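You operate a simulated robot arm through the tools that you are given. There is no shell and no other tool.

The job below is to be done with a simulated two-armed robot. You get a single attempt, and the scene is never put back.

TASK
Pull-test the teal stand's green jar and set the bond slider.
Fine: press the yellow peg on it, pull it off, back on its mat; a bare patch means LIFTS, none STAYS.

Only the result counts: the job must be done as asked and must still hold three seconds after the hand-in. Knocking over, shifting, dropping, spilling or breaking anything else fails it.

THE ROBOT
Two 7-joint arms with fingered hands on one trunk that stands fixed in place. Base frame: the origin is at the foot of the trunk, x ahead of it, y to its left, z up. Lengths are in m, angles in degrees, forces in N, time in s.
The left shoulder is at [0.2, 0.135, 0.895], the right one opposite. Payload 4 kg a hand.
The TCP of each hand is the grasp point between the finger pads, 0.025 m short of the fingertips. In the tool frame z runs along the fingers and y along their closing line. Largest opening 0.088 m; the body of the gripper starts 0.029 m behind the TCP. The gripper is a hand of 4 fingers: y runs from the thumb to the fingers, the wrist lies at [-0.013, -0.106, -0.174] in the tool frame, and closing takes about 1.5 s.
Orientation is that of the tool frame in the base frame, as a unit quaternion [x, y, z, w]. With the fingers straight down and the wrist toward the robot, the tool's x, y and z point along [0, 1, 0], [1, 0, 0] and [0, 0, -1] of the base frame.

THE INTERFACE
- The arms move only by the tool step_arm. It takes "left_series", "right_series" or both (then of equal length, played together; a hand with none holds still); each is a list of rows, each a list of 2 entries, a list of its own where there are three numbers: the shift along the tool's x, y, z in units of 500 mm (1.0 is 500 mm), then the turn, a rotation vector about the tool's x, y, z in units of 180 degrees (1.0 is 180 degrees). In form: [[[dx, dy, dz], [rx, ry, rz]], ...]. A call has 1 to 20 rows; each row is the pose to reach, as a shift and turn from the pose commanded when the call began, along the tool's axes at that moment. "left_gripper" and "right_gripper" are, for a hand that has rows, the closure in counts, from 0 (fully open) to 255 (shut), set as the call begins (left out, the last holds). A call with a number of a shift or a turn outside -1 to 1 is refused whole. Each row takes 0.2 s and may step no farther than 0.05 m and 8.6 degrees from the row before; otherwise, or with a gripper value out of range, the whole call is refused. A pose out of reach is approached as far as the arm can. The call stops where the force on the tool passes 40 N (or 10 N more than at its start, if that is more) or the arm is blocked; 0.2 s more then pass. The fingers move at their own pace (about 0.153 m/s each) and stop on an object; they squeeze with about 26 N. The grip force told is the motor's: it shows also when the fingers shut on nothing. Time passes only in rows, and 0.2 s behind the last, so rows that repeat a pose let the fingers close. It gives the time, the measured TCP pose, the force on the tool (base axes), the opening and the grip force at its end, in the units of the frame above (readings bear some noise), with the torque about the TCP (base axes, N m) and any sound that the robot's microphone picked up.
- Cameras (640 x 400 px; columns grow to the right, rows downward): "scene" is now at [0.1404, 0.0102, 1.4976]; the picture's right is [0.14, -0.99, 0.00], its down [-0.71, -0.10, -0.70] and it looks along [0.69, 0.10, -0.71] (base axes); focal length 314 px, centre (320, 200). "left" rides on the left gripper at [-0.064, -0.083, -0.098] in its tool frame; the picture's right is [-0.62, -0.37, 0.69], its down [0.71, -0.63, 0.30] and it looks along [0.32, 0.68, 0.65] (tool axes); focal length 265 px, centre (320, 200). "right" rides on the right gripper at [0.064, -0.083, -0.098] in its tool frame; the picture's right is [-0.62, 0.37, -0.69], its down [-0.71, -0.63, 0.30] and it looks along [-0.32, 0.68, 0.65] (tool axes); focal length 265 px, centre (320, 200). There is no depth. A picture from a camera that has moved, and an enlarged one, comes with that camera's place and axes in the base frame and with its lens.
- camera(camera): a new picture of that camera. It takes no simulated time.
- slide_trunk(by): slides the trunk up (or, below 0, down) by that many m; the arms and the scene camera ride with it, the base frame stays. It gives what a move gives, with no picture.
- curl_fingers(index, middle, ring, thumb_bend, thumb_turn, hand): sets how far each is bent, from 0 (flat) to 1 (curled in); at 0.3 the hand is open as for a grip, at 0.7 the pads meet at the TCP. One left out holds its place. A second passes; each finger stops where it meets its share of the squeeze, and holds until it gets a number again. A gripper value or a shape takes the hand back. It gives what a move gives, with no picture; readings hold the bend of each and the force on the fingers (four entries, about 0 where the hand has none), thumb and palm. thumb_turn goes from beside the hand (0) to across from the fingers (1), as for a grip.
- set_grasp(shape, hand): the hand has 4 fingers and takes this shape, open, in about a second: jaw (thumb against the fingers, like two jaws); tri (thumb and two fingers); tip (a fingertip pinch); poke (one finger out to press); point (the index stretched); flat (the hand flat); cup (the hand cupped); fist (a fist). The gripper value then closes the fingers along that shape, each until it touches; the sizes above hold for jaw. It gives what a move gives, with no picture.
- turn_head(pan, tilt): turns the head with the scene camera to pan (to the left, within 97 degrees either way) and tilt (down, from -29 to 69), counted from straight ahead of the robot. It gives what a move gives.
- zoom(camera, box): a new picture of the part [left, top, right, bottom] of that camera's present view, enlarged. It takes no simulated time.
- sign_off(): hands the job in; it is judged then, once.

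Places have to be worked out from the pictures, the camera data and where the tool is seen. Open the grippers and draw the arms clear of the work before you hand the job in, unless the task says otherwise.

The tools are called after "Request:" as name(argument=value, ...) on one line, values as JSON. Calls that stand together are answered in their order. step_arm: Moves the arms, as the interface text tells. Its arguments: {"type":"object","properties":{"left_series":{"type":"array","items":{"type":"array"}},"left_gripper":{"type":"number"},"right_series":{"type":"array","items":{"type":"array"}},"right_gripper":{"type":"number"}},"required":[]} The other tools are called the same way: slide_trunk (by) slides the trunk up or down; set_grasp (shape, hand) gives the hand a shape; curl_fingers (index, middle, ring, thumb_bend, thumb_turn, hand) moves the fingers one by one; turn_head (pan, tilt) turns the head that bears the scene camera; camera (camera) takes a picture; zoom (camera, box) takes an enlarged picture of a part of a camera's view; sign_off () hands the job in.

At the start:

```text
time: 0.0
left_ee_pos: [0.5338, 0.334, 1.0759]
left_orientation: [0.707, 0.707, 0.0, 0.0]
left_ft_force: [-0.7, 0.3, 0.4]
left_moment: [0.0, -0.02, 0.01]
left_finger_gap: 0.0877
left_finger_force: 0.0
left_shape: jaw
left_bend: [0.3, 0.3, 0.3, 0.3, 0.98]
left_finger forces: [0.1, 0.1, 0.0, 0.0, 0.0, 0.0]
right_ee_pos: [0.5002, -0.1394, 1.1007]
right_orientation: [0.707, 0.708, 0.0, 0.0]
right_ft_force: [-0.3, 0.2, 0.0]
right_moment: [0.01, 0.0, 0.0]
right_finger_gap: 0.0876
right_finger_force: 0.1
right_shape: jaw
right_bend: [0.3, 0.3, 0.3, 0.3, 0.98]
right_finger forces: [0.1, 0.0, 0.1, 0.0, 0.0, 0.1]
trunk travel left (down, up): [-0.5, 0.27]
head pan, tilt: [8.1, 45.6]
```

scene: 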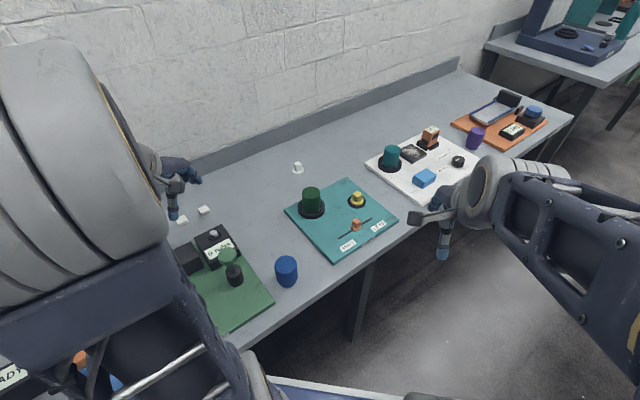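
right: 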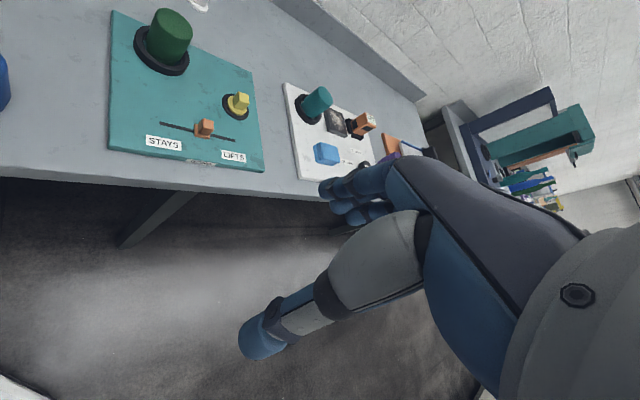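
left: 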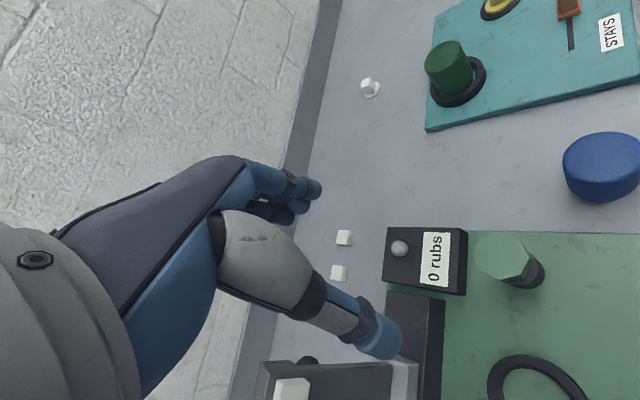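

The teal stand with the green jar, yellow peg on its mat, and an orange slider (STAYS/LIFTS) is near the scene's middle. I zoom in for detail.

Request:
zoom(camera="scene", box=[270, 160, 410, 270])

Request:
zoom(camera="right", box=[100, 0, 280, 180])

Request:
zoom(camera="scene", box=[320, 170, 400, 240])

```text
3.64 times, centred on (340, 215) of scene
camera zoom: at [0.1404, 0.0102, 1.4976], right [0.14, -0.99, 0.0], down [-0.71, -0.1, -0.7], along [0.69, 0.1, -0.71], focal length 1141 px, centre (247, 146)
```

zoom: 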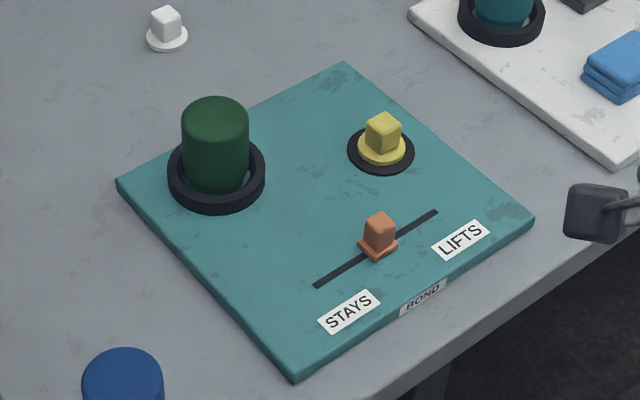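

```text
2.22 times, centred on (190, 90) of right
camera zoom: at [0.4159, -0.074, 1.1984], right [0.37, -0.62, 0.69], down [-0.63, -0.71, -0.3], along [0.68, -0.32, -0.65], focal length 590 px, centre (609, 444)
```

zoom: 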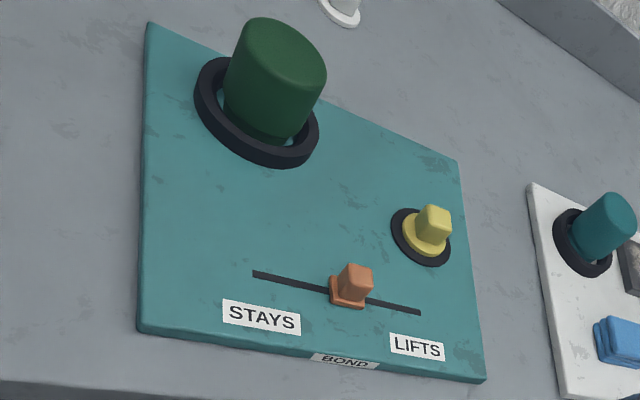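

```text
5.71 times, centred on (360, 205) of scene
camera zoom: at [0.1404, 0.0102, 1.4976], right [0.14, -0.99, 0.0], down [-0.71, -0.1, -0.7], along [0.69, 0.1, -0.71], focal length 1793 px, centre (91, 171)
```

zoom: 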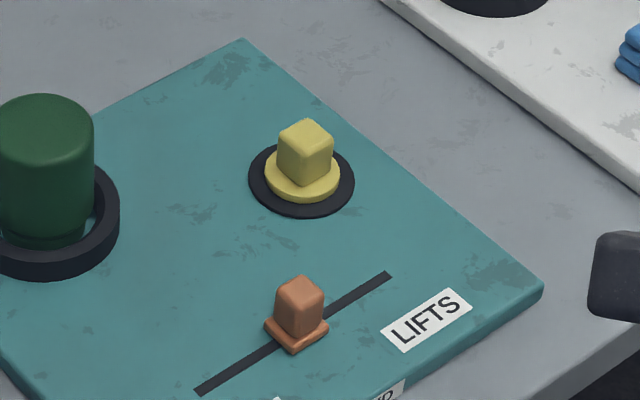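

The stand's surface is near z≈0.80, peg mat about (0.827, -0.007), jar about (0.77, 0.125) with its top near 0.88, and the stand is turned ~45°. I move the right hand over the peg, high and yawed 45°, to look closer.

Request:
step_arm(right_series=[[[0.0264, 0.0654, 0.024], [0, 0, -0.025]], [[0.0528, 0.1308, 0.048], [0, 0, -0.05]], [[0.0792, 0.1962, 0.072], [0, 0, -0.075]], [[0.1056, 0.2616, 0.096], [0, 0, -0.1]], [[0.132, 0.327, 0.12], [0, 0, -0.125]], [[0.1584, 0.3924, 0.144], [0, 0, -0.15]], [[0.1848, 0.4578, 0.168], [0, 0, -0.175]], [[0.2112, 0.5232, 0.192], [0, 0, -0.2]], [[0.2376, 0.5886, 0.216], [0, 0, -0.225]], [[0.264, 0.654, 0.24], [0, 0, -0.25]], [[0.264, 0.654, 0.24], [0, 0, -0.25]]])

Request:
camera(camera="right")

Request:
camera(camera="scene")

```text
time: 2.4
left_ee_pos: [0.5328, 0.3331, 1.0764]
left_orientation: [0.707, 0.707, 0.0, 0.0]
left_ft_force: [-1.0, 0.3, 0.2]
left_moment: [0.0, 0.0, 0.0]
left_finger_gap: 0.0873
left_finger_force: 0.0
left_shape: jaw
left_bend: [0.3, 0.3, 0.3, 0.3, 0.98]
left_finger forces: [0.0, 0.0, 0.0, 0.0, 0.0, 0.0]
right_ee_pos: [0.8279, -0.007, 0.9833]
right_orientation: [0.382, 0.924, 0.0, 0.0]
right_ft_force: [0.0, 1.3, -0.1]
right_moment: [-0.01, 0.01, -0.03]
right_finger_gap: 0.0876
right_finger_force: 0.0
right_shape: jaw
right_bend: [0.3, 0.3, 0.3, 0.3, 0.98]
right_finger forces: [0.0, 0.0, 0.1, 0.1, 0.0, 0.1]
trunk travel left (down, up): [-0.5, 0.27]
head pan, tilt: [8.1, 45.6]
```

```text
taken
camera right: at [0.7219, -0.0193, 1.0812], right [0.7, -0.18, 0.69], down [0.06, -0.95, -0.3], along [0.71, 0.26, -0.65], focal length 265 px, centre (320, 200)
```

right: 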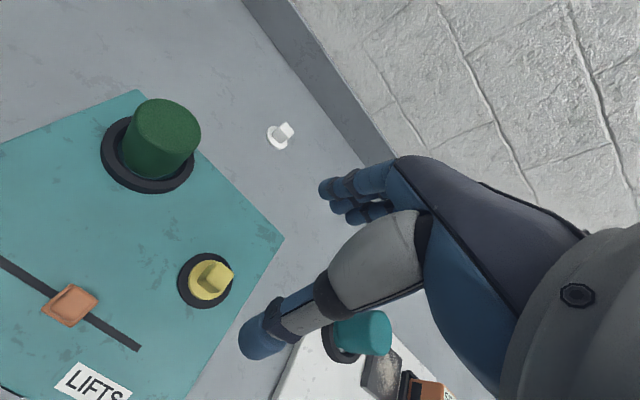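

```text
taken
camera scene: at [0.1404, 0.0102, 1.4976], right [0.14, -0.99, 0.0], down [-0.71, -0.1, -0.7], along [0.69, 0.1, -0.71], focal length 314 px, centre (320, 200)
```

scene: 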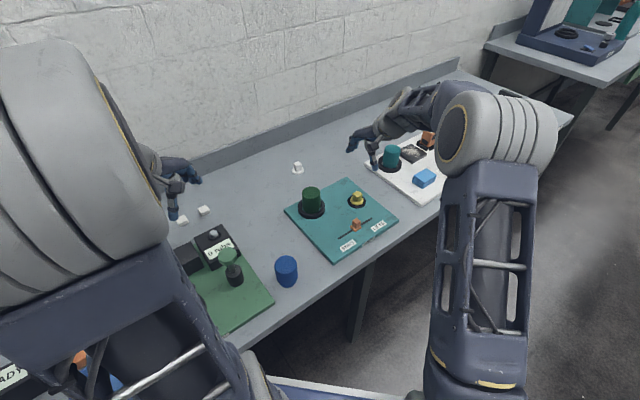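

The hand is over the peg and the cameras agree. I zoom to measure the peg and the jar.

Request:
zoom(camera="right", box=[160, 235, 260, 320])

Request:
zoom(camera="right", box=[90, 80, 220, 200])

Request:
zoom(camera="scene", box=[330, 90, 420, 215])

```text
4.71 times, centred on (210, 278) of right
camera zoom: at [0.7219, -0.0193, 1.0812], right [0.7, -0.18, 0.69], down [0.06, -0.95, -0.3], along [0.71, 0.26, -0.65], focal length 1249 px, centre (838, -165)
```

zoom: 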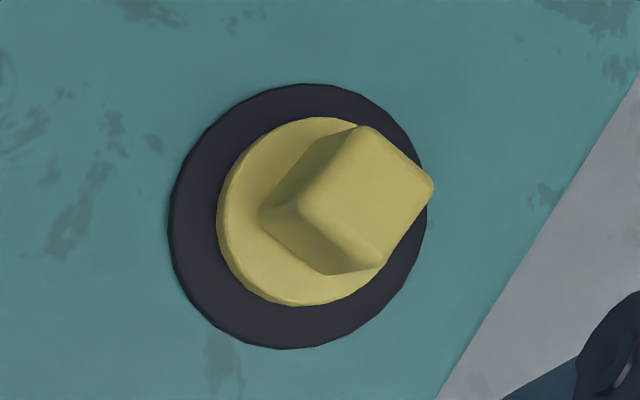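

```text
3.33 times, centred on (155, 140) of right
camera zoom: at [0.7219, -0.0193, 1.0812], right [0.7, -0.18, 0.69], down [0.06, -0.95, -0.3], along [0.71, 0.26, -0.65], focal length 885 px, centre (870, 400)
```

zoom: 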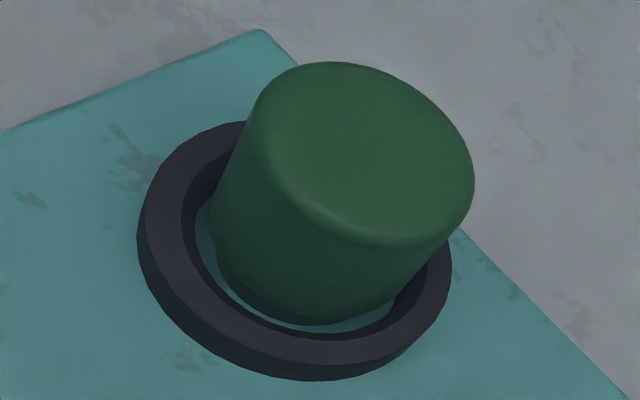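

```text
3.20 times, centred on (375, 152) of scene
camera zoom: at [0.1404, 0.0102, 1.4976], right [0.14, -0.99, 0.0], down [-0.71, -0.1, -0.7], along [0.69, 0.1, -0.71], focal length 1004 px, centre (144, 352)
```

zoom: 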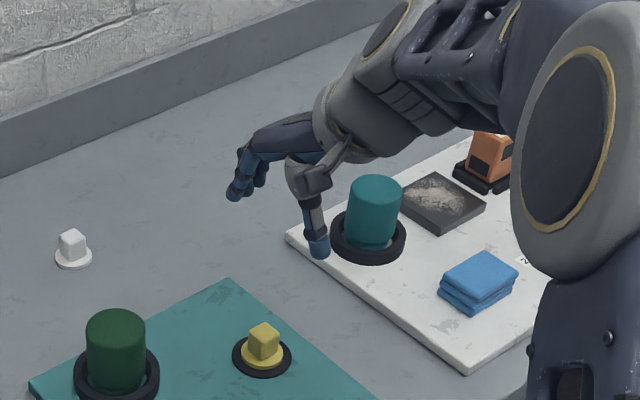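

The cube grip is about 0.02 m wide, aligned with the 45° yaw; its x is more like 0.835–0.84. I lower the open hand to z≈0.90 (still above the cube) to see the fingers relative to the peg.

Request:
step_arm(right_series=[[[-0.004, 0.004, 0.055], [0, 0, 0]], [[-0.008, 0.008, 0.11], [0, 0, 0]], [[-0.0127, 0.0127, 0.166], [0, 0, 0]], [[-0.0127, 0.0127, 0.166], [0, 0, 0]]])

Request:
camera(camera="right")

Request:
zoom(camera="scene", box=[290, 110, 430, 250])

```text
time: 3.4
left_ee_pos: [0.5346, 0.3345, 1.0765]
left_orientation: [0.707, 0.707, 0.0, 0.0]
left_ft_force: [-0.7, -0.9, 0.2]
left_moment: [0.03, -0.07, -0.01]
left_finger_gap: 0.0875
left_finger_force: 0.1
left_shape: jaw
left_bend: [0.3, 0.3, 0.3, 0.3, 0.98]
left_finger forces: [0.1, 0.0, 0.0, 0.0, 0.0, 0.1]
right_ee_pos: [0.836, -0.0065, 0.8981]
right_orientation: [0.383, 0.924, -0.001, 0.001]
right_ft_force: [0.0, 0.3, 0.3]
right_moment: [0.0, -0.01, -0.01]
right_finger_gap: 0.0878
right_finger_force: 0.1
right_shape: jaw
right_bend: [0.3, 0.3, 0.3, 0.3, 0.98]
right_finger forces: [0.1, 0.0, 0.0, 0.0, 0.0, 0.0]
trunk travel left (down, up): [-0.5, 0.27]
head pan, tilt: [8.1, 45.6]
```

```text
taken
camera right: at [0.7307, -0.0201, 0.9965], right [0.7, -0.18, 0.69], down [0.06, -0.95, -0.3], along [0.71, 0.25, -0.65], focal length 265 px, centre (320, 200)
```

right: 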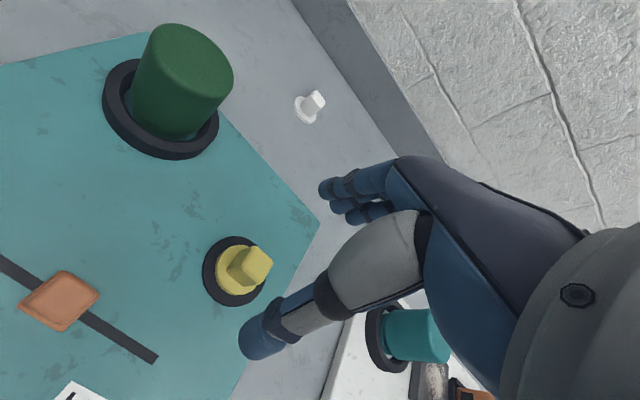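

```text
2.86 times, centred on (360, 180) of scene
camera zoom: at [0.1404, 0.0102, 1.4976], right [0.14, -0.99, 0.0], down [-0.71, -0.1, -0.7], along [0.69, 0.1, -0.71], focal length 896 px, centre (206, 257)
```

zoom: 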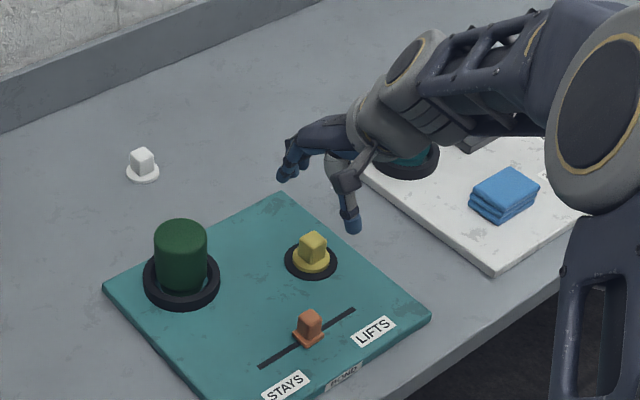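

Combining the views, the stand's top is at z≈0.785, peg at about (0.842, -0.007), cube top ≈0.817. I nudge forward 6 mm and lower to TCP z≈0.838, then check alignment.

Request:
step_arm(right_series=[[[-0.005, 0.004, 0.04], [0, 0, 0]], [[-0.0092, 0.0078, 0.08], [0, 0, 0]], [[-0.0092, 0.0078, 0.12], [0, 0, 0]], [[-0.0092, 0.0078, 0.12], [0, 0, 0]]])

Request:
camera(camera="right")

Request:
zoom(camera="scene", box=[310, 140, 410, 240])

```text
time: 4.4
left_ee_pos: [0.5337, 0.3338, 1.0757]
left_orientation: [0.706, 0.708, -0.001, -0.001]
left_ft_force: [-0.7, 0.2, -0.1]
left_moment: [-0.01, -0.03, -0.01]
left_finger_gap: 0.0876
left_finger_force: 0.1
left_shape: jaw
left_bend: [0.3, 0.3, 0.3, 0.3, 0.98]
left_finger forces: [0.0, 0.0, 0.1, 0.1, 0.0, 0.0]
right_ee_pos: [0.8429, -0.0069, 0.8361]
right_orientation: [0.383, 0.924, -0.001, 0.0]
right_ft_force: [0.6, 1.0, -0.1]
right_moment: [0.0, 0.0, 0.0]
right_finger_gap: 0.0878
right_finger_force: 0.1
right_shape: jaw
right_bend: [0.3, 0.3, 0.3, 0.3, 0.98]
right_finger forces: [0.1, 0.0, 0.1, 0.0, 0.1, 0.0]
trunk travel left (down, up): [-0.5, 0.27]
head pan, tilt: [8.1, 45.6]
```

```text
taken
camera right: at [0.7377, -0.0198, 0.9348], right [0.7, -0.18, 0.69], down [0.06, -0.95, -0.3], along [0.71, 0.25, -0.65], focal length 265 px, centre (320, 200)
```

right: 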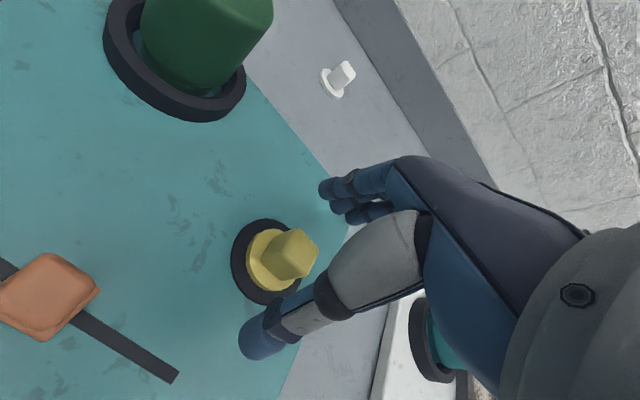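

```text
4.00 times, centred on (360, 190) of scene
camera zoom: at [0.1404, 0.0102, 1.4976], right [0.14, -0.99, 0.0], down [-0.71, -0.1, -0.7], along [0.69, 0.1, -0.71], focal length 1255 px, centre (160, 240)
```

zoom: 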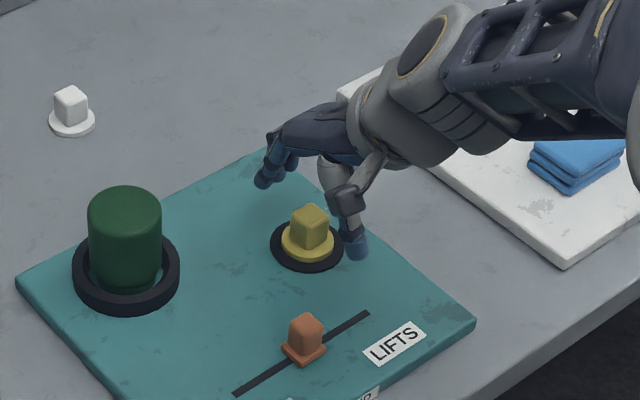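

The peg lies on the tool axis, cube top about 24 mm below the TCP. I lower to TCP z≈0.822 and close gently.

Request:
step_arm(right_series=[[[0, 0, 0.014], [0, 0, 0]], [[0, 0, 0.028], [0, 0, 0]], [[0, 0, 0.028], [0, 0, 0]]])

Request:
zoom(camera="scene", box=[330, 165, 390, 215])

Request:
zoom(camera="right", box=[200, 160, 400, 370])

```text
time: 5.2
left_ee_pos: [0.5332, 0.3342, 1.0768]
left_orientation: [0.707, 0.707, 0.0, -0.001]
left_ft_force: [-0.9, -1.2, 0.6]
left_moment: [-0.01, -0.01, 0.01]
left_finger_gap: 0.0877
left_finger_force: 0.0
left_shape: jaw
left_bend: [0.3, 0.3, 0.3, 0.3, 0.98]
left_finger forces: [0.1, 0.0, 0.0, 0.0, 0.1, 0.1]
right_ee_pos: [0.8431, -0.0058, 0.8231]
right_orientation: [0.383, 0.924, -0.001, 0.0]
right_ft_force: [0.7, -0.3, 0.8]
right_moment: [-0.01, 0.04, 0.03]
right_finger_gap: 0.0876
right_finger_force: 0.2
right_shape: jaw
right_bend: [0.3, 0.3, 0.3, 0.3, 0.98]
right_finger forces: [0.0, 0.0, 0.0, 0.1, 0.1, 0.0]
trunk travel left (down, up): [-0.5, 0.27]
head pan, tilt: [8.1, 45.6]
```

```text
8.00 times, centred on (360, 190) of scene
camera zoom: at [0.1405, 0.0102, 1.4976], right [0.14, -0.99, 0.0], down [-0.71, -0.1, -0.7], along [0.69, 0.1, -0.71], focal length 2510 px, centre (0, 280)
```

zoom: 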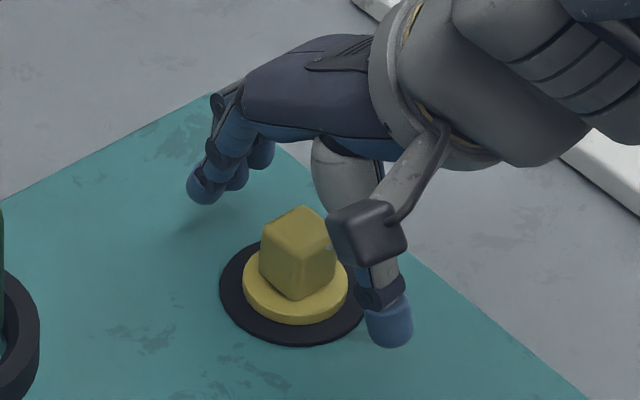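

```text
1.90 times, centred on (300, 265) of right
camera zoom: at [0.7371, -0.0199, 0.9212], right [0.7, -0.18, 0.69], down [0.06, -0.95, -0.3], along [0.71, 0.25, -0.65], focal length 506 px, centre (358, 76)
```

zoom: 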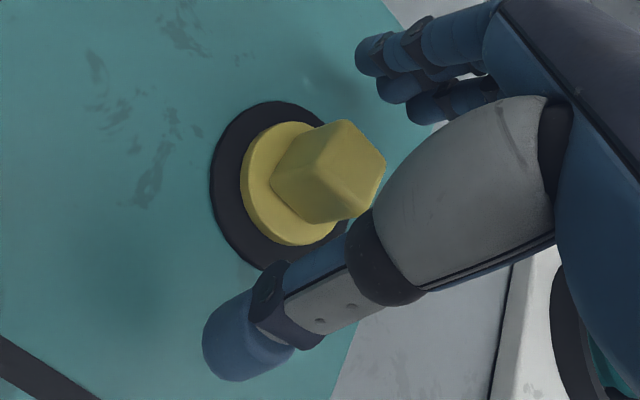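

Alignment is good with the disc centre on the tool axis. I partially close (gap ≈0.03) to see how the fingertips travel.

Request:
step_arm(right_series=[[[0, 0, 0], [0, 0, 0]], [[0, 0, 0], [0, 0, 0]], [[0, 0, 0], [0, 0, 0]], [[0, 0, 0], [0, 0, 0]], [[0, 0, 0], [0, 0, 0]], [[0, 0, 0], [0, 0, 0]]], right_gripper=165)

Request:
zoom(camera="scene", box=[330, 165, 390, 215])

Request:
zoom(camera="right", box=[200, 160, 400, 370])

```text
time: 6.6
left_ee_pos: [0.5348, 0.3342, 1.0764]
left_orientation: [0.707, 0.707, 0.0, 0.0]
left_ft_force: [-0.6, 0.3, -0.8]
left_moment: [-0.04, -0.01, -0.01]
left_finger_gap: 0.0876
left_finger_force: 0.1
left_shape: jaw
left_bend: [0.3, 0.3, 0.3, 0.3, 0.98]
left_finger forces: [0.1, 0.1, 0.0, 0.0, 0.0, 0.0]
right_ee_pos: [0.841, -0.0068, 0.8232]
right_orientation: [0.383, 0.924, 0.0, 0.0]
right_ft_force: [-0.1, 0.0, -0.2]
right_moment: [0.06, -0.02, -0.02]
right_finger_gap: 0.0313
right_finger_force: 0.0
right_shape: jaw
right_bend: [0.74, 0.51, 0.48, 0.73, 1.0]
right_finger forces: [0.1, 0.1, 0.0, 0.0, 0.0, 0.0]
trunk travel left (down, up): [-0.5, 0.27]
head pan, tilt: [8.1, 45.6]
```

```text
8.00 times, centred on (360, 190) of scene
camera zoom: at [0.1405, 0.0102, 1.4976], right [0.14, -0.99, 0.0], down [-0.71, -0.1, -0.7], along [0.69, 0.1, -0.71], focal length 2510 px, centre (0, 280)
```

zoom: 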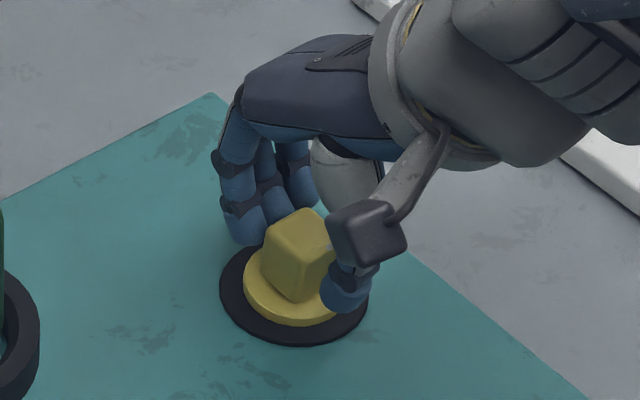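

```text
1.90 times, centred on (300, 265) of right
camera zoom: at [0.737, -0.0198, 0.9212], right [0.7, -0.18, 0.69], down [0.06, -0.95, -0.3], along [0.71, 0.25, -0.65], focal length 506 px, centre (358, 76)
```

zoom: 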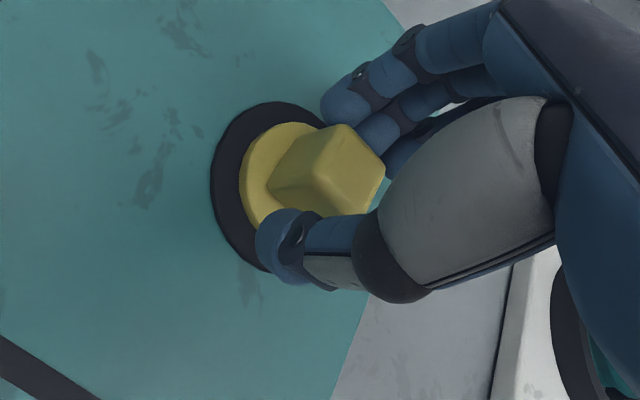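

The thumb and fingers approach the cube nicely above the disc. I close fully on it.

Request:
step_arm(right_series=[[[0, 0, 0], [0, 0, 0]], [[0, 0, 0], [0, 0, 0]], [[0, 0, 0], [0, 0, 0]], [[0, 0, 0], [0, 0, 0]], [[0, 0, 0], [0, 0, 0]], [[0, 0, 0], [0, 0, 0]], [[0, 0, 0], [0, 0, 0]]], right_gripper=255)

Request:
zoom(camera="scene", box=[330, 165, 390, 215])

Request:
zoom(camera="right", box=[200, 160, 400, 370])

```text
time: 8.2
left_ee_pos: [0.5342, 0.3344, 1.0765]
left_orientation: [0.707, 0.707, 0.0, 0.0]
left_ft_force: [-0.3, 0.9, 0.0]
left_moment: [0.01, 0.01, 0.03]
left_finger_gap: 0.0875
left_finger_force: 0.1
left_shape: jaw
left_bend: [0.3, 0.3, 0.3, 0.3, 0.98]
left_finger forces: [0.1, 0.0, 0.0, 0.0, 0.0, 0.0]
right_ee_pos: [0.84, -0.0064, 0.8225]
right_orientation: [0.382, 0.924, 0.0, -0.001]
right_ft_force: [-0.1, -0.5, 0.8]
right_moment: [0.0, 0.01, 0.01]
right_finger_gap: 0.0185
right_finger_force: 26.1
right_shape: jaw
right_bend: [0.73, 0.58, 0.66, 0.75, 1.0]
right_finger forces: [14.8, 8.0, 0.1, 0.0, 22.9, 0.1]
trunk travel left (down, up): [-0.5, 0.27]
head pan, tilt: [8.1, 45.6]
```

```text
8.00 times, centred on (360, 190) of scene
camera zoom: at [0.1405, 0.0102, 1.4976], right [0.14, -0.99, 0.0], down [-0.71, -0.1, -0.7], along [0.69, 0.1, -0.71], focal length 2510 px, centre (0, 280)
```

zoom: 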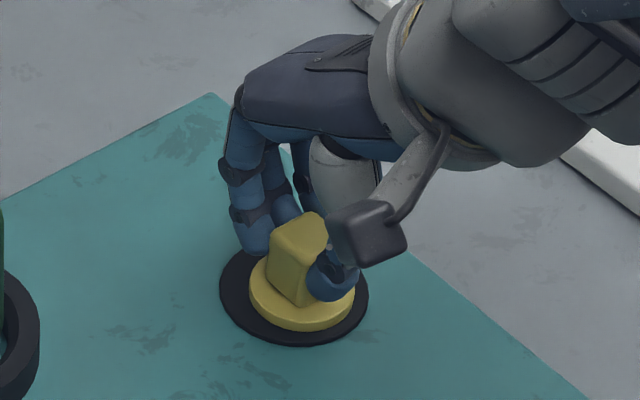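

```text
1.90 times, centred on (300, 265) of right
camera zoom: at [0.737, -0.0198, 0.9212], right [0.7, -0.18, 0.69], down [0.06, -0.95, -0.3], along [0.71, 0.25, -0.65], focal length 506 px, centre (358, 76)
```

zoom: 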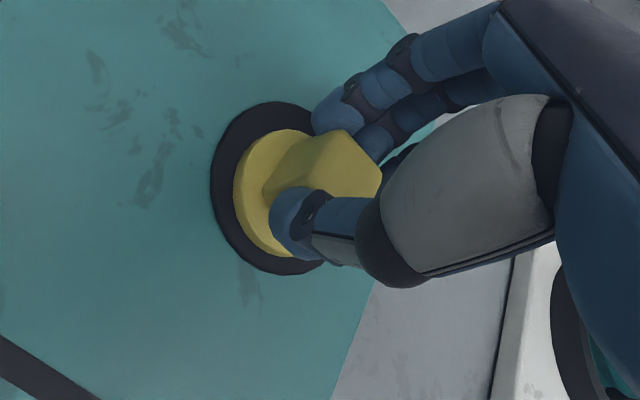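

The cube is gripped (26 N on index, middle and thumb, gap 18.5 mm). I lift straight up 11 cm and check.

Request:
step_arm(right_series=[[[0, 0, -0.01], [0, 0, 0]], [[0, 0, -0.03], [0, 0, 0]], [[0, 0, -0.07], [0, 0, 0]], [[0, 0, -0.12], [0, 0, 0]], [[0, 0, -0.17], [0, 0, 0]], [[0, 0, -0.22], [0, 0, 0]], [[0, 0, -0.22], [0, 0, 0]]])

Request:
zoom(camera="scene", box=[290, 120, 410, 240])

Request:
camera(camera="right")

```text
time: 9.8
left_ee_pos: [0.5335, 0.3338, 1.0759]
left_orientation: [0.707, 0.707, 0.0, 0.0]
left_ft_force: [0.0, -0.4, 0.1]
left_moment: [0.0, 0.01, -0.03]
left_finger_gap: 0.0877
left_finger_force: 0.0
left_shape: jaw
left_bend: [0.3, 0.3, 0.3, 0.3, 0.98]
left_finger forces: [0.1, 0.0, 0.1, 0.0, 0.0, 0.0]
right_ee_pos: [0.8401, -0.0071, 0.9345]
right_orientation: [0.383, 0.924, 0.0, 0.0]
right_ft_force: [-0.4, -0.4, 0.2]
right_moment: [-0.01, 0.03, -0.03]
right_finger_gap: 0.0183
right_finger_force: 26.2
right_shape: jaw
right_bend: [0.73, 0.58, 0.66, 0.75, 1.0]
right_finger forces: [14.8, 8.1, 0.0, 0.1, 22.7, 0.0]
trunk travel left (down, up): [-0.5, 0.27]
head pan, tilt: [8.1, 45.6]
```

```text
3.33 times, centred on (350, 180) of scene
camera zoom: at [0.1405, 0.0102, 1.4976], right [0.14, -0.99, 0.0], down [-0.71, -0.1, -0.7], along [0.69, 0.1, -0.71], focal length 1046 px, centre (220, 267)
```

zoom: 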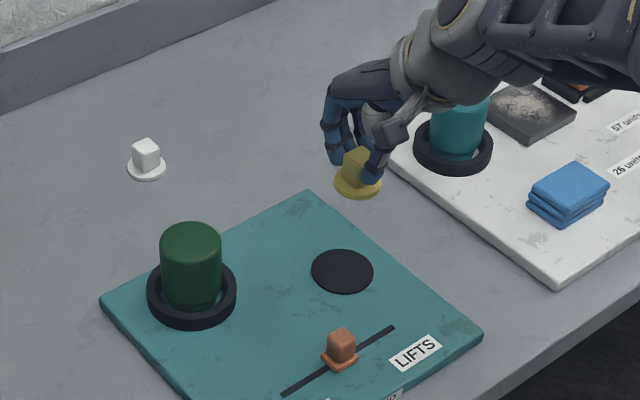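

```text
taken
camera right: at [0.7363, -0.0205, 1.0332], right [0.7, -0.18, 0.69], down [0.06, -0.95, -0.3], along [0.71, 0.25, -0.65], focal length 265 px, centre (320, 200)
```

right: 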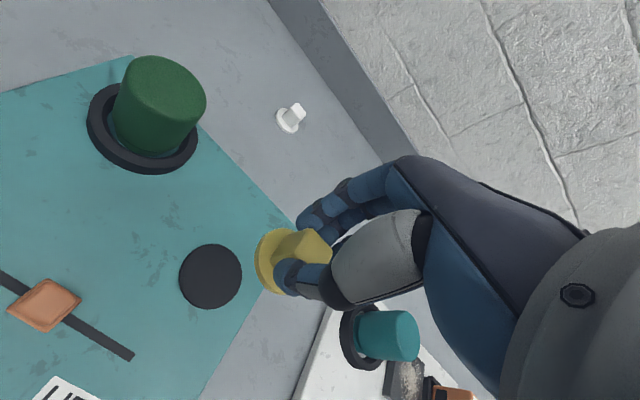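

The peg is held firmly, and the empty mat's centre is confirmed at (0.842, -0.007). I now move over the jar at about (0.790, 0.127), at the same height.

Request:
step_arm(right_series=[[[0.04, 0.02, 0], [0, 0, 0]], [[0.095, 0.045, 0], [0, 0, 0]], [[0.15, 0.07, 0], [0, 0, 0]], [[0.205, 0.095, 0], [0, 0, 0]], [[0.24, 0.112, 0], [0, 0, 0]], [[0.26, 0.119, 0], [0, 0, 0]], [[0.26, 0.119, 0], [0, 0, 0]]])

Request:
zoom(camera="scene", box=[270, 130, 370, 230])

Request:
camera(camera="right")

Request:
camera(camera="left")

```text
time: 11.4
left_ee_pos: [0.535, 0.3352, 1.0754]
left_orientation: [0.707, 0.707, 0.0, 0.001]
left_ft_force: [0.7, 0.6, -0.8]
left_moment: [-0.01, 0.06, -0.02]
left_finger_gap: 0.0877
left_finger_force: 0.0
left_shape: jaw
left_bend: [0.3, 0.3, 0.3, 0.3, 0.98]
left_finger forces: [0.0, 0.0, 0.0, 0.1, 0.0, 0.1]
right_ee_pos: [0.7912, 0.1286, 0.9322]
right_orientation: [0.382, 0.924, 0.0, 0.0]
right_ft_force: [0.0, 0.1, -0.6]
right_moment: [0.0, 0.01, -0.02]
right_finger_gap: 0.0183
right_finger_force: 26.3
right_shape: jaw
right_bend: [0.73, 0.58, 0.66, 0.75, 1.0]
right_finger forces: [14.8, 8.0, 0.0, 0.0, 22.8, 0.0]
trunk travel left (down, up): [-0.5, 0.27]
head pan, tilt: [8.1, 45.6]
```

```text
4.00 times, centred on (320, 180) of scene
camera zoom: at [0.1405, 0.0102, 1.4976], right [0.14, -0.99, 0.0], down [-0.71, -0.1, -0.7], along [0.69, 0.1, -0.71], focal length 1255 px, centre (320, 280)
```

zoom: 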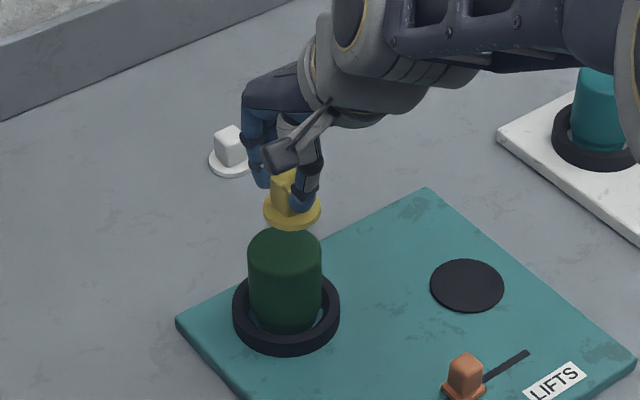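

```text
taken
camera right: at [0.6866, 0.1148, 1.0313], right [0.7, -0.18, 0.69], down [0.06, -0.95, -0.3], along [0.71, 0.25, -0.65], focal length 265 px, centre (320, 200)
```

right: 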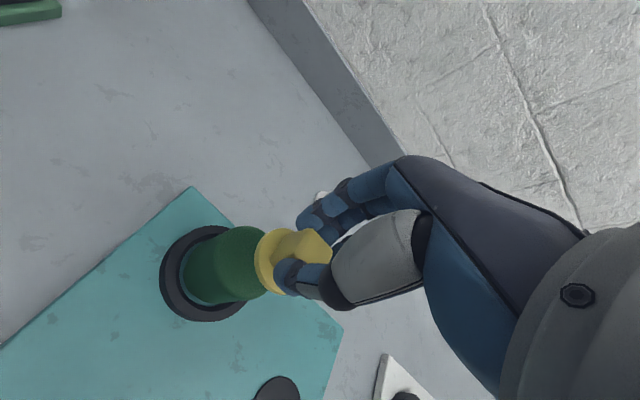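

```text
taken
camera left: at [0.4514, 0.2688, 1.174], right [-0.37, -0.62, -0.69], down [-0.63, 0.71, -0.3], along [0.68, 0.32, -0.65], focal length 265 px, centre (320, 200)
```

left: 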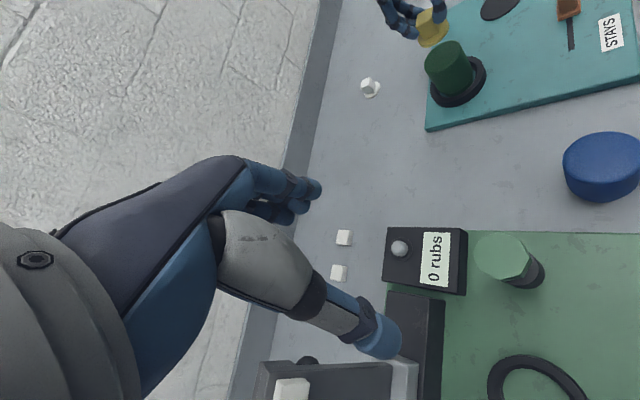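

The disc looks a few mm to the right of the jar's axis; I zoom closer to quantify it.

Request:
zoom(camera="scene", box=[295, 165, 335, 195])

Request:
zoom(camera="left", box=[370, 0, 520, 110])

Request:
zoom(camera="right", box=[150, 180, 350, 340])

```text
13.33 times, centred on (315, 180) of scene
camera zoom: at [0.1405, 0.0102, 1.4976], right [0.14, -0.99, 0.0], down [-0.71, -0.1, -0.7], along [0.69, 0.1, -0.71], focal length 4183 px, centre (387, 467)
```

zoom: 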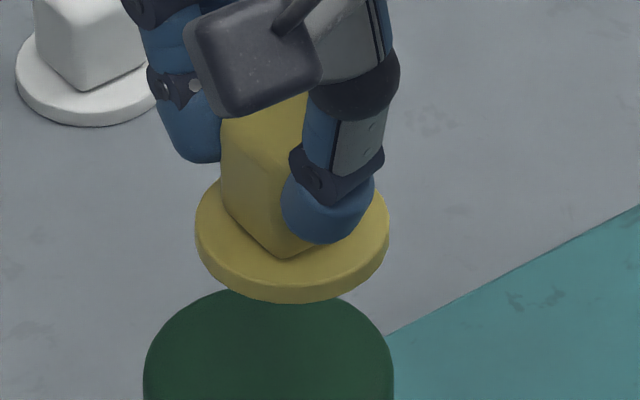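

```text
3.64 times, centred on (445, 55) of left
camera zoom: at [0.4514, 0.2688, 1.174], right [-0.37, -0.62, -0.69], down [-0.63, 0.71, -0.3], along [0.68, 0.32, -0.65], focal length 965 px, centre (-134, 727)
```

zoom: 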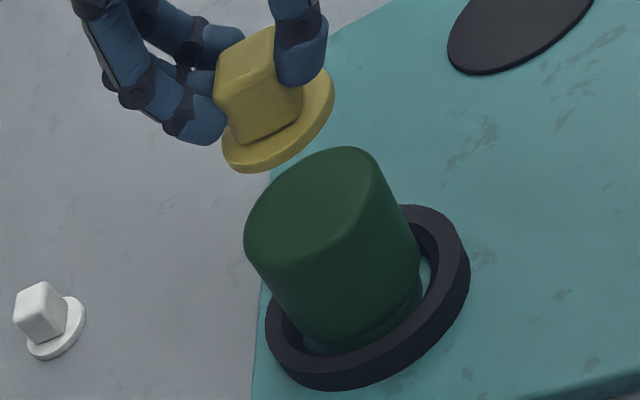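

```text
2.50 times, centred on (250, 260) of right
camera zoom: at [0.6866, 0.1148, 1.0313], right [0.7, -0.18, 0.69], down [0.06, -0.95, -0.3], along [0.71, 0.25, -0.65], focal length 664 px, centre (495, 50)
```

zoom: 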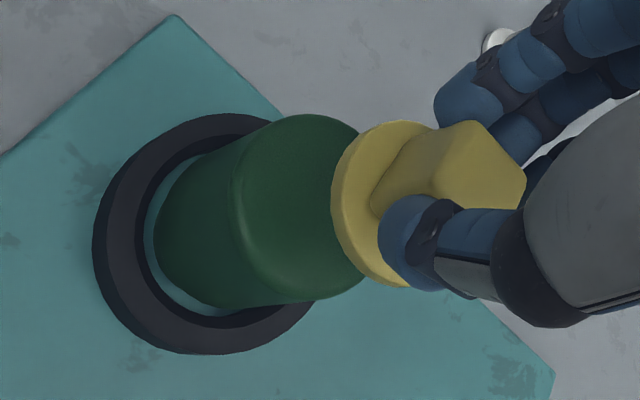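

The disc is about 7 mm off the tool axis toward the thumb, so I shift by +7 mm along tool y (and 1.4 mm x) and descend 30 mm toward the jar top, staying just above it.

Request:
step_arm(right_series=[[[0.0014, 0.007, 0], [0, 0, 0]], [[0.0028, 0.014, 0.01], [0, 0, 0]], [[0.0028, 0.014, 0.03], [0, 0, 0]], [[0.0028, 0.014, 0.048], [0, 0, 0]], [[0.0028, 0.014, 0.06], [0, 0, 0]], [[0.0028, 0.014, 0.06], [0, 0, 0]]])

Request:
zoom(camera="scene", box=[290, 165, 340, 225])

Request:
zoom(camera="left", box=[370, 0, 520, 110])

Request:
zoom(camera="right", box=[150, 180, 350, 340])

```text
time: 12.8
left_ee_pos: [0.5336, 0.3337, 1.0761]
left_orientation: [0.708, 0.707, 0.0, -0.001]
left_ft_force: [0.5, 0.1, -0.5]
left_moment: [0.02, -0.01, 0.02]
left_finger_gap: 0.0875
left_finger_force: 0.0
left_shape: jaw
left_bend: [0.3, 0.3, 0.3, 0.3, 0.98]
left_finger forces: [0.1, 0.1, 0.1, 0.0, 0.0, 0.0]
right_ee_pos: [0.7945, 0.1324, 0.9022]
right_orientation: [0.383, 0.924, 0.0, 0.0]
right_ft_force: [-0.2, 0.0, -0.4]
right_moment: [0.05, -0.01, 0.0]
right_finger_gap: 0.0187
right_finger_force: 26.2
right_shape: jaw
right_bend: [0.73, 0.58, 0.66, 0.75, 1.0]
right_finger forces: [14.8, 8.0, 0.0, 0.0, 22.8, 0.0]
trunk travel left (down, up): [-0.5, 0.27]
head pan, tilt: [8.1, 45.6]
```

```text
6.67 times, centred on (315, 195) of scene
camera zoom: at [0.1405, 0.0102, 1.4976], right [0.14, -0.99, 0.0], down [-0.71, -0.1, -0.7], along [0.69, 0.1, -0.71], focal length 2092 px, centre (353, 233)
```

zoom: 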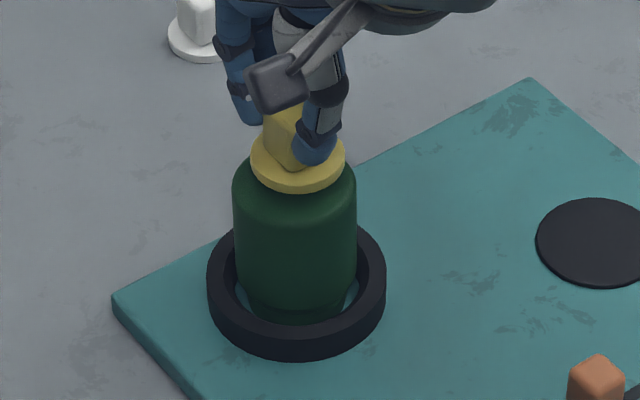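

```text
3.64 times, centred on (445, 55) of left
camera zoom: at [0.4514, 0.2688, 1.174], right [-0.37, -0.62, -0.69], down [-0.63, 0.71, -0.3], along [0.68, 0.32, -0.65], focal length 965 px, centre (-134, 727)
```

zoom: 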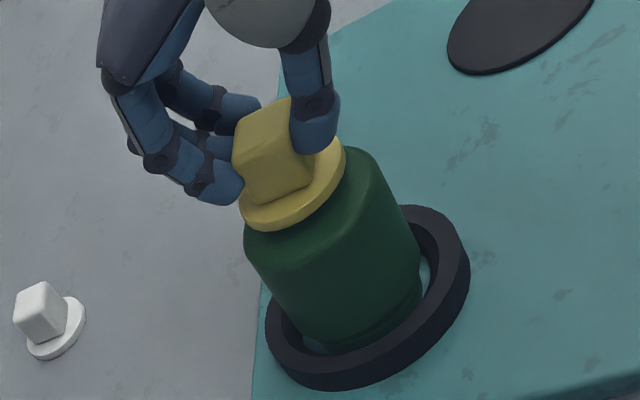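

```text
2.50 times, centred on (250, 260) of right
camera zoom: at [0.691, 0.1197, 1.0011], right [0.7, -0.18, 0.69], down [0.06, -0.95, -0.3], along [0.71, 0.25, -0.65], focal length 664 px, centre (495, 50)
```

zoom: 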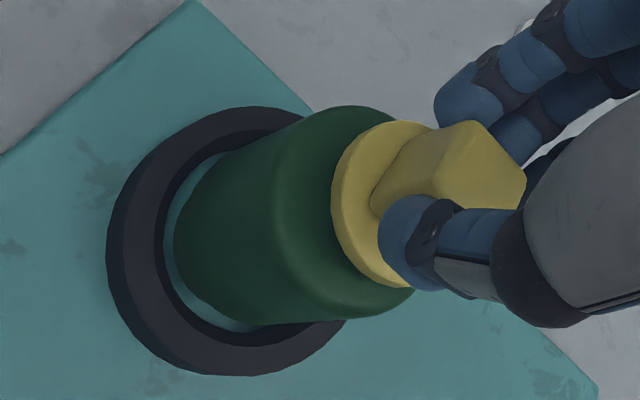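

The disc sits centred and just above the jar's lid. I descend 7 mm in 1 mm rows and read the force.

Request:
step_arm(right_series=[[[0, 0, 0.002], [0, 0, 0]], [[0, 0, 0.004], [0, 0, 0]], [[0, 0, 0.006], [0, 0, 0]], [[0, 0, 0.008], [0, 0, 0]], [[0, 0, 0.01], [0, 0, 0]], [[0, 0, 0.012], [0, 0, 0]], [[0, 0, 0.014], [0, 0, 0]]])

Request:
zoom(camera="scene", box=[295, 170, 335, 200])

```text
time: 14.4
left_ee_pos: [0.535, 0.3337, 1.0755]
left_orientation: [0.707, 0.707, 0.0, 0.0]
left_ft_force: [-0.2, -0.2, -0.2]
left_moment: [0.03, -0.02, 0.0]
left_finger_gap: 0.0875
left_finger_force: 0.1
left_shape: jaw
left_bend: [0.3, 0.3, 0.3, 0.3, 0.98]
left_finger forces: [0.1, 0.0, 0.0, 0.0, 0.0, 0.2]
right_ee_pos: [0.7941, 0.1322, 0.8972]
right_orientation: [0.383, 0.924, 0.0, -0.001]
right_ft_force: [-0.9, 0.2, -0.4]
right_moment: [0.01, -0.01, -0.01]
right_finger_gap: 0.0184
right_finger_force: 25.6
right_shape: jaw
right_bend: [0.73, 0.58, 0.66, 0.75, 1.0]
right_finger forces: [14.9, 8.0, 0.0, 0.0, 22.8, 0.1]
trunk travel left (down, up): [-0.5, 0.27]
head pan, tilt: [8.1, 45.6]
```

```text
13.33 times, centred on (315, 185) of scene
camera zoom: at [0.1405, 0.0102, 1.4976], right [0.14, -0.99, 0.0], down [-0.71, -0.1, -0.7], along [0.69, 0.1, -0.71], focal length 4183 px, centre (387, 400)
```

zoom: 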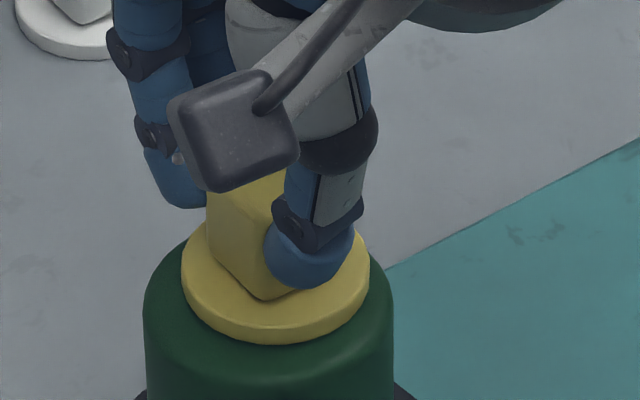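

No contact yet. I continue down in 1 mm rows, 6 more.

Request:
step_arm(right_series=[[[0, 0, 0.002], [0, 0, 0]], [[0, 0, 0.004], [0, 0, 0]], [[0, 0, 0.006], [0, 0, 0]], [[0, 0, 0.006], [0, 0, 0]]])

```text
time: 15.4
left_ee_pos: [0.5338, 0.3349, 1.0771]
left_orientation: [0.707, 0.707, 0.0, 0.0]
left_ft_force: [0.7, 0.1, 0.4]
left_moment: [0.0, -0.02, 0.01]
left_finger_gap: 0.0874
left_finger_force: 0.2
left_shape: jaw
left_bend: [0.3, 0.3, 0.3, 0.3, 0.98]
left_finger forces: [0.0, 0.1, 0.0, 0.1, 0.0, 0.0]
right_ee_pos: [0.7939, 0.1333, 0.8939]
right_orientation: [0.383, 0.924, 0.001, 0.001]
right_ft_force: [0.3, 0.0, 4.5]
right_moment: [0.01, -0.02, -0.04]
right_finger_gap: 0.019
right_finger_force: 26.0
right_shape: jaw
right_bend: [0.73, 0.58, 0.66, 0.75, 1.0]
right_finger forces: [15.5, 8.6, 0.1, 0.1, 24.0, 0.0]
trunk travel left (down, up): [-0.5, 0.27]
head pan, tilt: [8.1, 45.6]
```

Contact at about 4.5 N (TCP z≈0.894). I press a bit more, aiming at 12–18 N, and hold.

Request:
step_arm(right_series=[[[0, 0, 0.001], [0, 0, 0]], [[0, 0, 0.002], [0, 0, 0]], [[0, 0, 0.003], [0, 0, 0]], [[0, 0, 0.003], [0, 0, 0]]])

```text
time: 16.4
left_ee_pos: [0.5339, 0.3334, 1.0762]
left_orientation: [0.707, 0.707, 0.0, 0.0]
left_ft_force: [0.2, 0.1, 0.3]
left_moment: [-0.02, -0.01, 0.01]
left_finger_gap: 0.0876
left_finger_force: 0.1
left_shape: jaw
left_bend: [0.3, 0.3, 0.3, 0.3, 0.98]
left_finger forces: [0.1, 0.1, 0.1, 0.1, 0.0, 0.1]
right_ee_pos: [0.795, 0.1324, 0.8928]
right_orientation: [0.382, 0.924, 0.0, 0.001]
right_ft_force: [0.1, -0.1, 17.6]
right_moment: [0.0, 0.02, 0.01]
right_finger_gap: 0.0194
right_finger_force: 25.8
right_shape: jaw
right_bend: [0.73, 0.58, 0.66, 0.75, 1.0]
right_finger forces: [16.2, 9.7, 0.1, 0.0, 26.4, 0.1]
trunk travel left (down, up): [-0.5, 0.27]
head pan, tilt: [8.1, 45.6]
```

17.6 N of press, steady. I hold it about 1.5 s so it bonds.

Request:
step_arm(right_series=[[[0, 0, 0.0005], [0, 0, 0]], [[0, 0, 0.001], [0, 0, 0]], [[0, 0, 0.001], [0, 0, 0]], [[0, 0, 0.001], [0, 0, 0]], [[0, 0, 0.001], [0, 0, 0]], [[0, 0, 0.001], [0, 0, 0]], [[0, 0, 0.001], [0, 0, 0]]])

```text
time: 18.0
left_ee_pos: [0.5324, 0.3348, 1.0764]
left_orientation: [0.707, 0.707, 0.0, 0.0]
left_ft_force: [-0.4, 0.4, -1.1]
left_moment: [0.02, 0.0, -0.03]
left_finger_gap: 0.0874
left_finger_force: 0.1
left_shape: jaw
left_bend: [0.3, 0.3, 0.3, 0.3, 0.98]
left_finger forces: [0.0, 0.1, 0.0, 0.0, 0.0, 0.0]
right_ee_pos: [0.7937, 0.1328, 0.8929]
right_orientation: [0.383, 0.924, 0.0, 0.001]
right_ft_force: [0.1, 0.0, 27.6]
right_moment: [0.01, -0.03, -0.02]
right_finger_gap: 0.0203
right_finger_force: 26.0
right_shape: jaw
right_bend: [0.73, 0.57, 0.66, 0.75, 1.0]
right_finger forces: [17.9, 10.8, 0.1, 0.0, 28.4, 0.1]
trunk travel left (down, up): [-0.5, 0.27]
head pan, tilt: [8.1, 45.6]
```

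Pressed at ~27 N and held. Now I pull straight up slowly.

Request:
step_arm(right_series=[[[0, 0, -0.002], [0, 0, 0]], [[0, 0, -0.004], [0, 0, 0]], [[0, 0, -0.006], [0, 0, 0]], [[0, 0, -0.008], [0, 0, 0]], [[0, 0, -0.01], [0, 0, 0]], [[0, 0, -0.012], [0, 0, 0]], [[0, 0, -0.012], [0, 0, 0]]])

Request:
zoom(camera="scene", box=[290, 165, 340, 225])

```text
time: 19.6
left_ee_pos: [0.5349, 0.334, 1.0761]
left_orientation: [0.707, 0.707, 0.0, 0.0]
left_ft_force: [0.6, -0.1, -0.1]
left_moment: [0.0, 0.0, 0.03]
left_finger_gap: 0.0876
left_finger_force: 0.1
left_shape: jaw
left_bend: [0.3, 0.3, 0.3, 0.3, 0.98]
left_finger forces: [0.1, 0.0, 0.0, 0.0, 0.0, 0.1]
right_ee_pos: [0.7952, 0.1326, 0.8972]
right_orientation: [0.383, 0.924, -0.001, -0.001]
right_ft_force: [-0.1, -0.2, -1.7]
right_moment: [0.03, 0.04, -0.02]
right_finger_gap: 0.0198
right_finger_force: 26.0
right_shape: jaw
right_bend: [0.73, 0.57, 0.66, 0.75, 1.0]
right_finger forces: [15.8, 7.9, 0.0, 0.0, 23.7, 0.0]
trunk travel left (down, up): [-0.5, 0.27]
head pan, tilt: [8.1, 45.6]
```

```text
6.67 times, centred on (315, 195) of scene
camera zoom: at [0.1405, 0.0102, 1.4975], right [0.14, -0.99, 0.0], down [-0.71, -0.1, -0.7], along [0.69, 0.1, -0.71], focal length 2092 px, centre (353, 233)
```

zoom: 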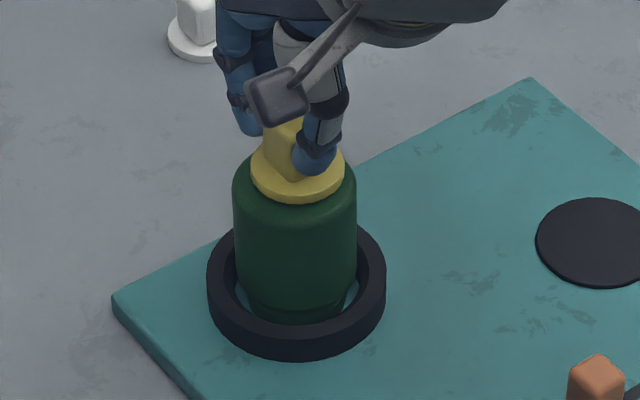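

Force is about zero (−1.7 N) and the jar seems unmoved. I continue lifting, 5 mm then further, to reveal the jar's top.

Request:
step_arm(right_series=[[[0, 0, -0.004], [0, 0, 0]], [[0, 0, -0.01], [0, 0, 0]], [[0, 0, -0.018], [0, 0, 0]], [[0, 0, -0.018], [0, 0, 0]]])

Request:
zoom(camera="scene", box=[290, 165, 340, 225])

Request:
zoom(camera="left", box=[370, 0, 520, 110])

```text
time: 20.6
left_ee_pos: [0.5342, 0.3343, 1.0758]
left_orientation: [0.707, 0.707, 0.0, 0.0]
left_ft_force: [0.0, -0.6, -0.2]
left_moment: [0.0, 0.02, -0.01]
left_finger_gap: 0.0876
left_finger_force: 0.0
left_shape: jaw
left_bend: [0.3, 0.3, 0.3, 0.3, 0.98]
left_finger forces: [0.1, 0.1, 0.1, 0.0, 0.0, 0.1]
right_ee_pos: [0.7959, 0.1336, 0.9068]
right_orientation: [0.383, 0.924, 0.0, 0.0]
right_ft_force: [-0.3, 0.3, 0.4]
right_moment: [-0.03, -0.02, -0.01]
right_finger_gap: 0.0198
right_finger_force: 26.2
right_shape: jaw
right_bend: [0.73, 0.57, 0.66, 0.75, 1.0]
right_finger forces: [15.8, 8.0, 0.1, 0.0, 23.7, 0.0]
trunk travel left (down, up): [-0.5, 0.27]
head pan, tilt: [8.1, 45.6]
```

```text
6.67 times, centred on (315, 195) of scene
camera zoom: at [0.1405, 0.0102, 1.4976], right [0.14, -0.99, 0.0], down [-0.71, -0.1, -0.7], along [0.69, 0.1, -0.71], focal length 2092 px, centre (353, 233)
```

zoom: 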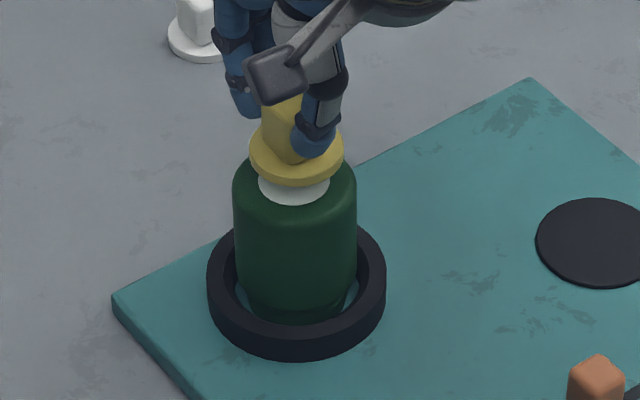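

```text
3.64 times, centred on (445, 55) of left
camera zoom: at [0.4514, 0.2688, 1.174], right [-0.37, -0.62, -0.69], down [-0.63, 0.71, -0.3], along [0.68, 0.32, -0.65], focal length 965 px, centre (-134, 727)
```

zoom: 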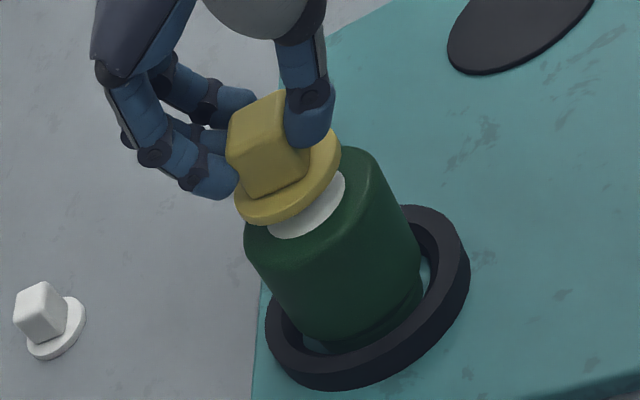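

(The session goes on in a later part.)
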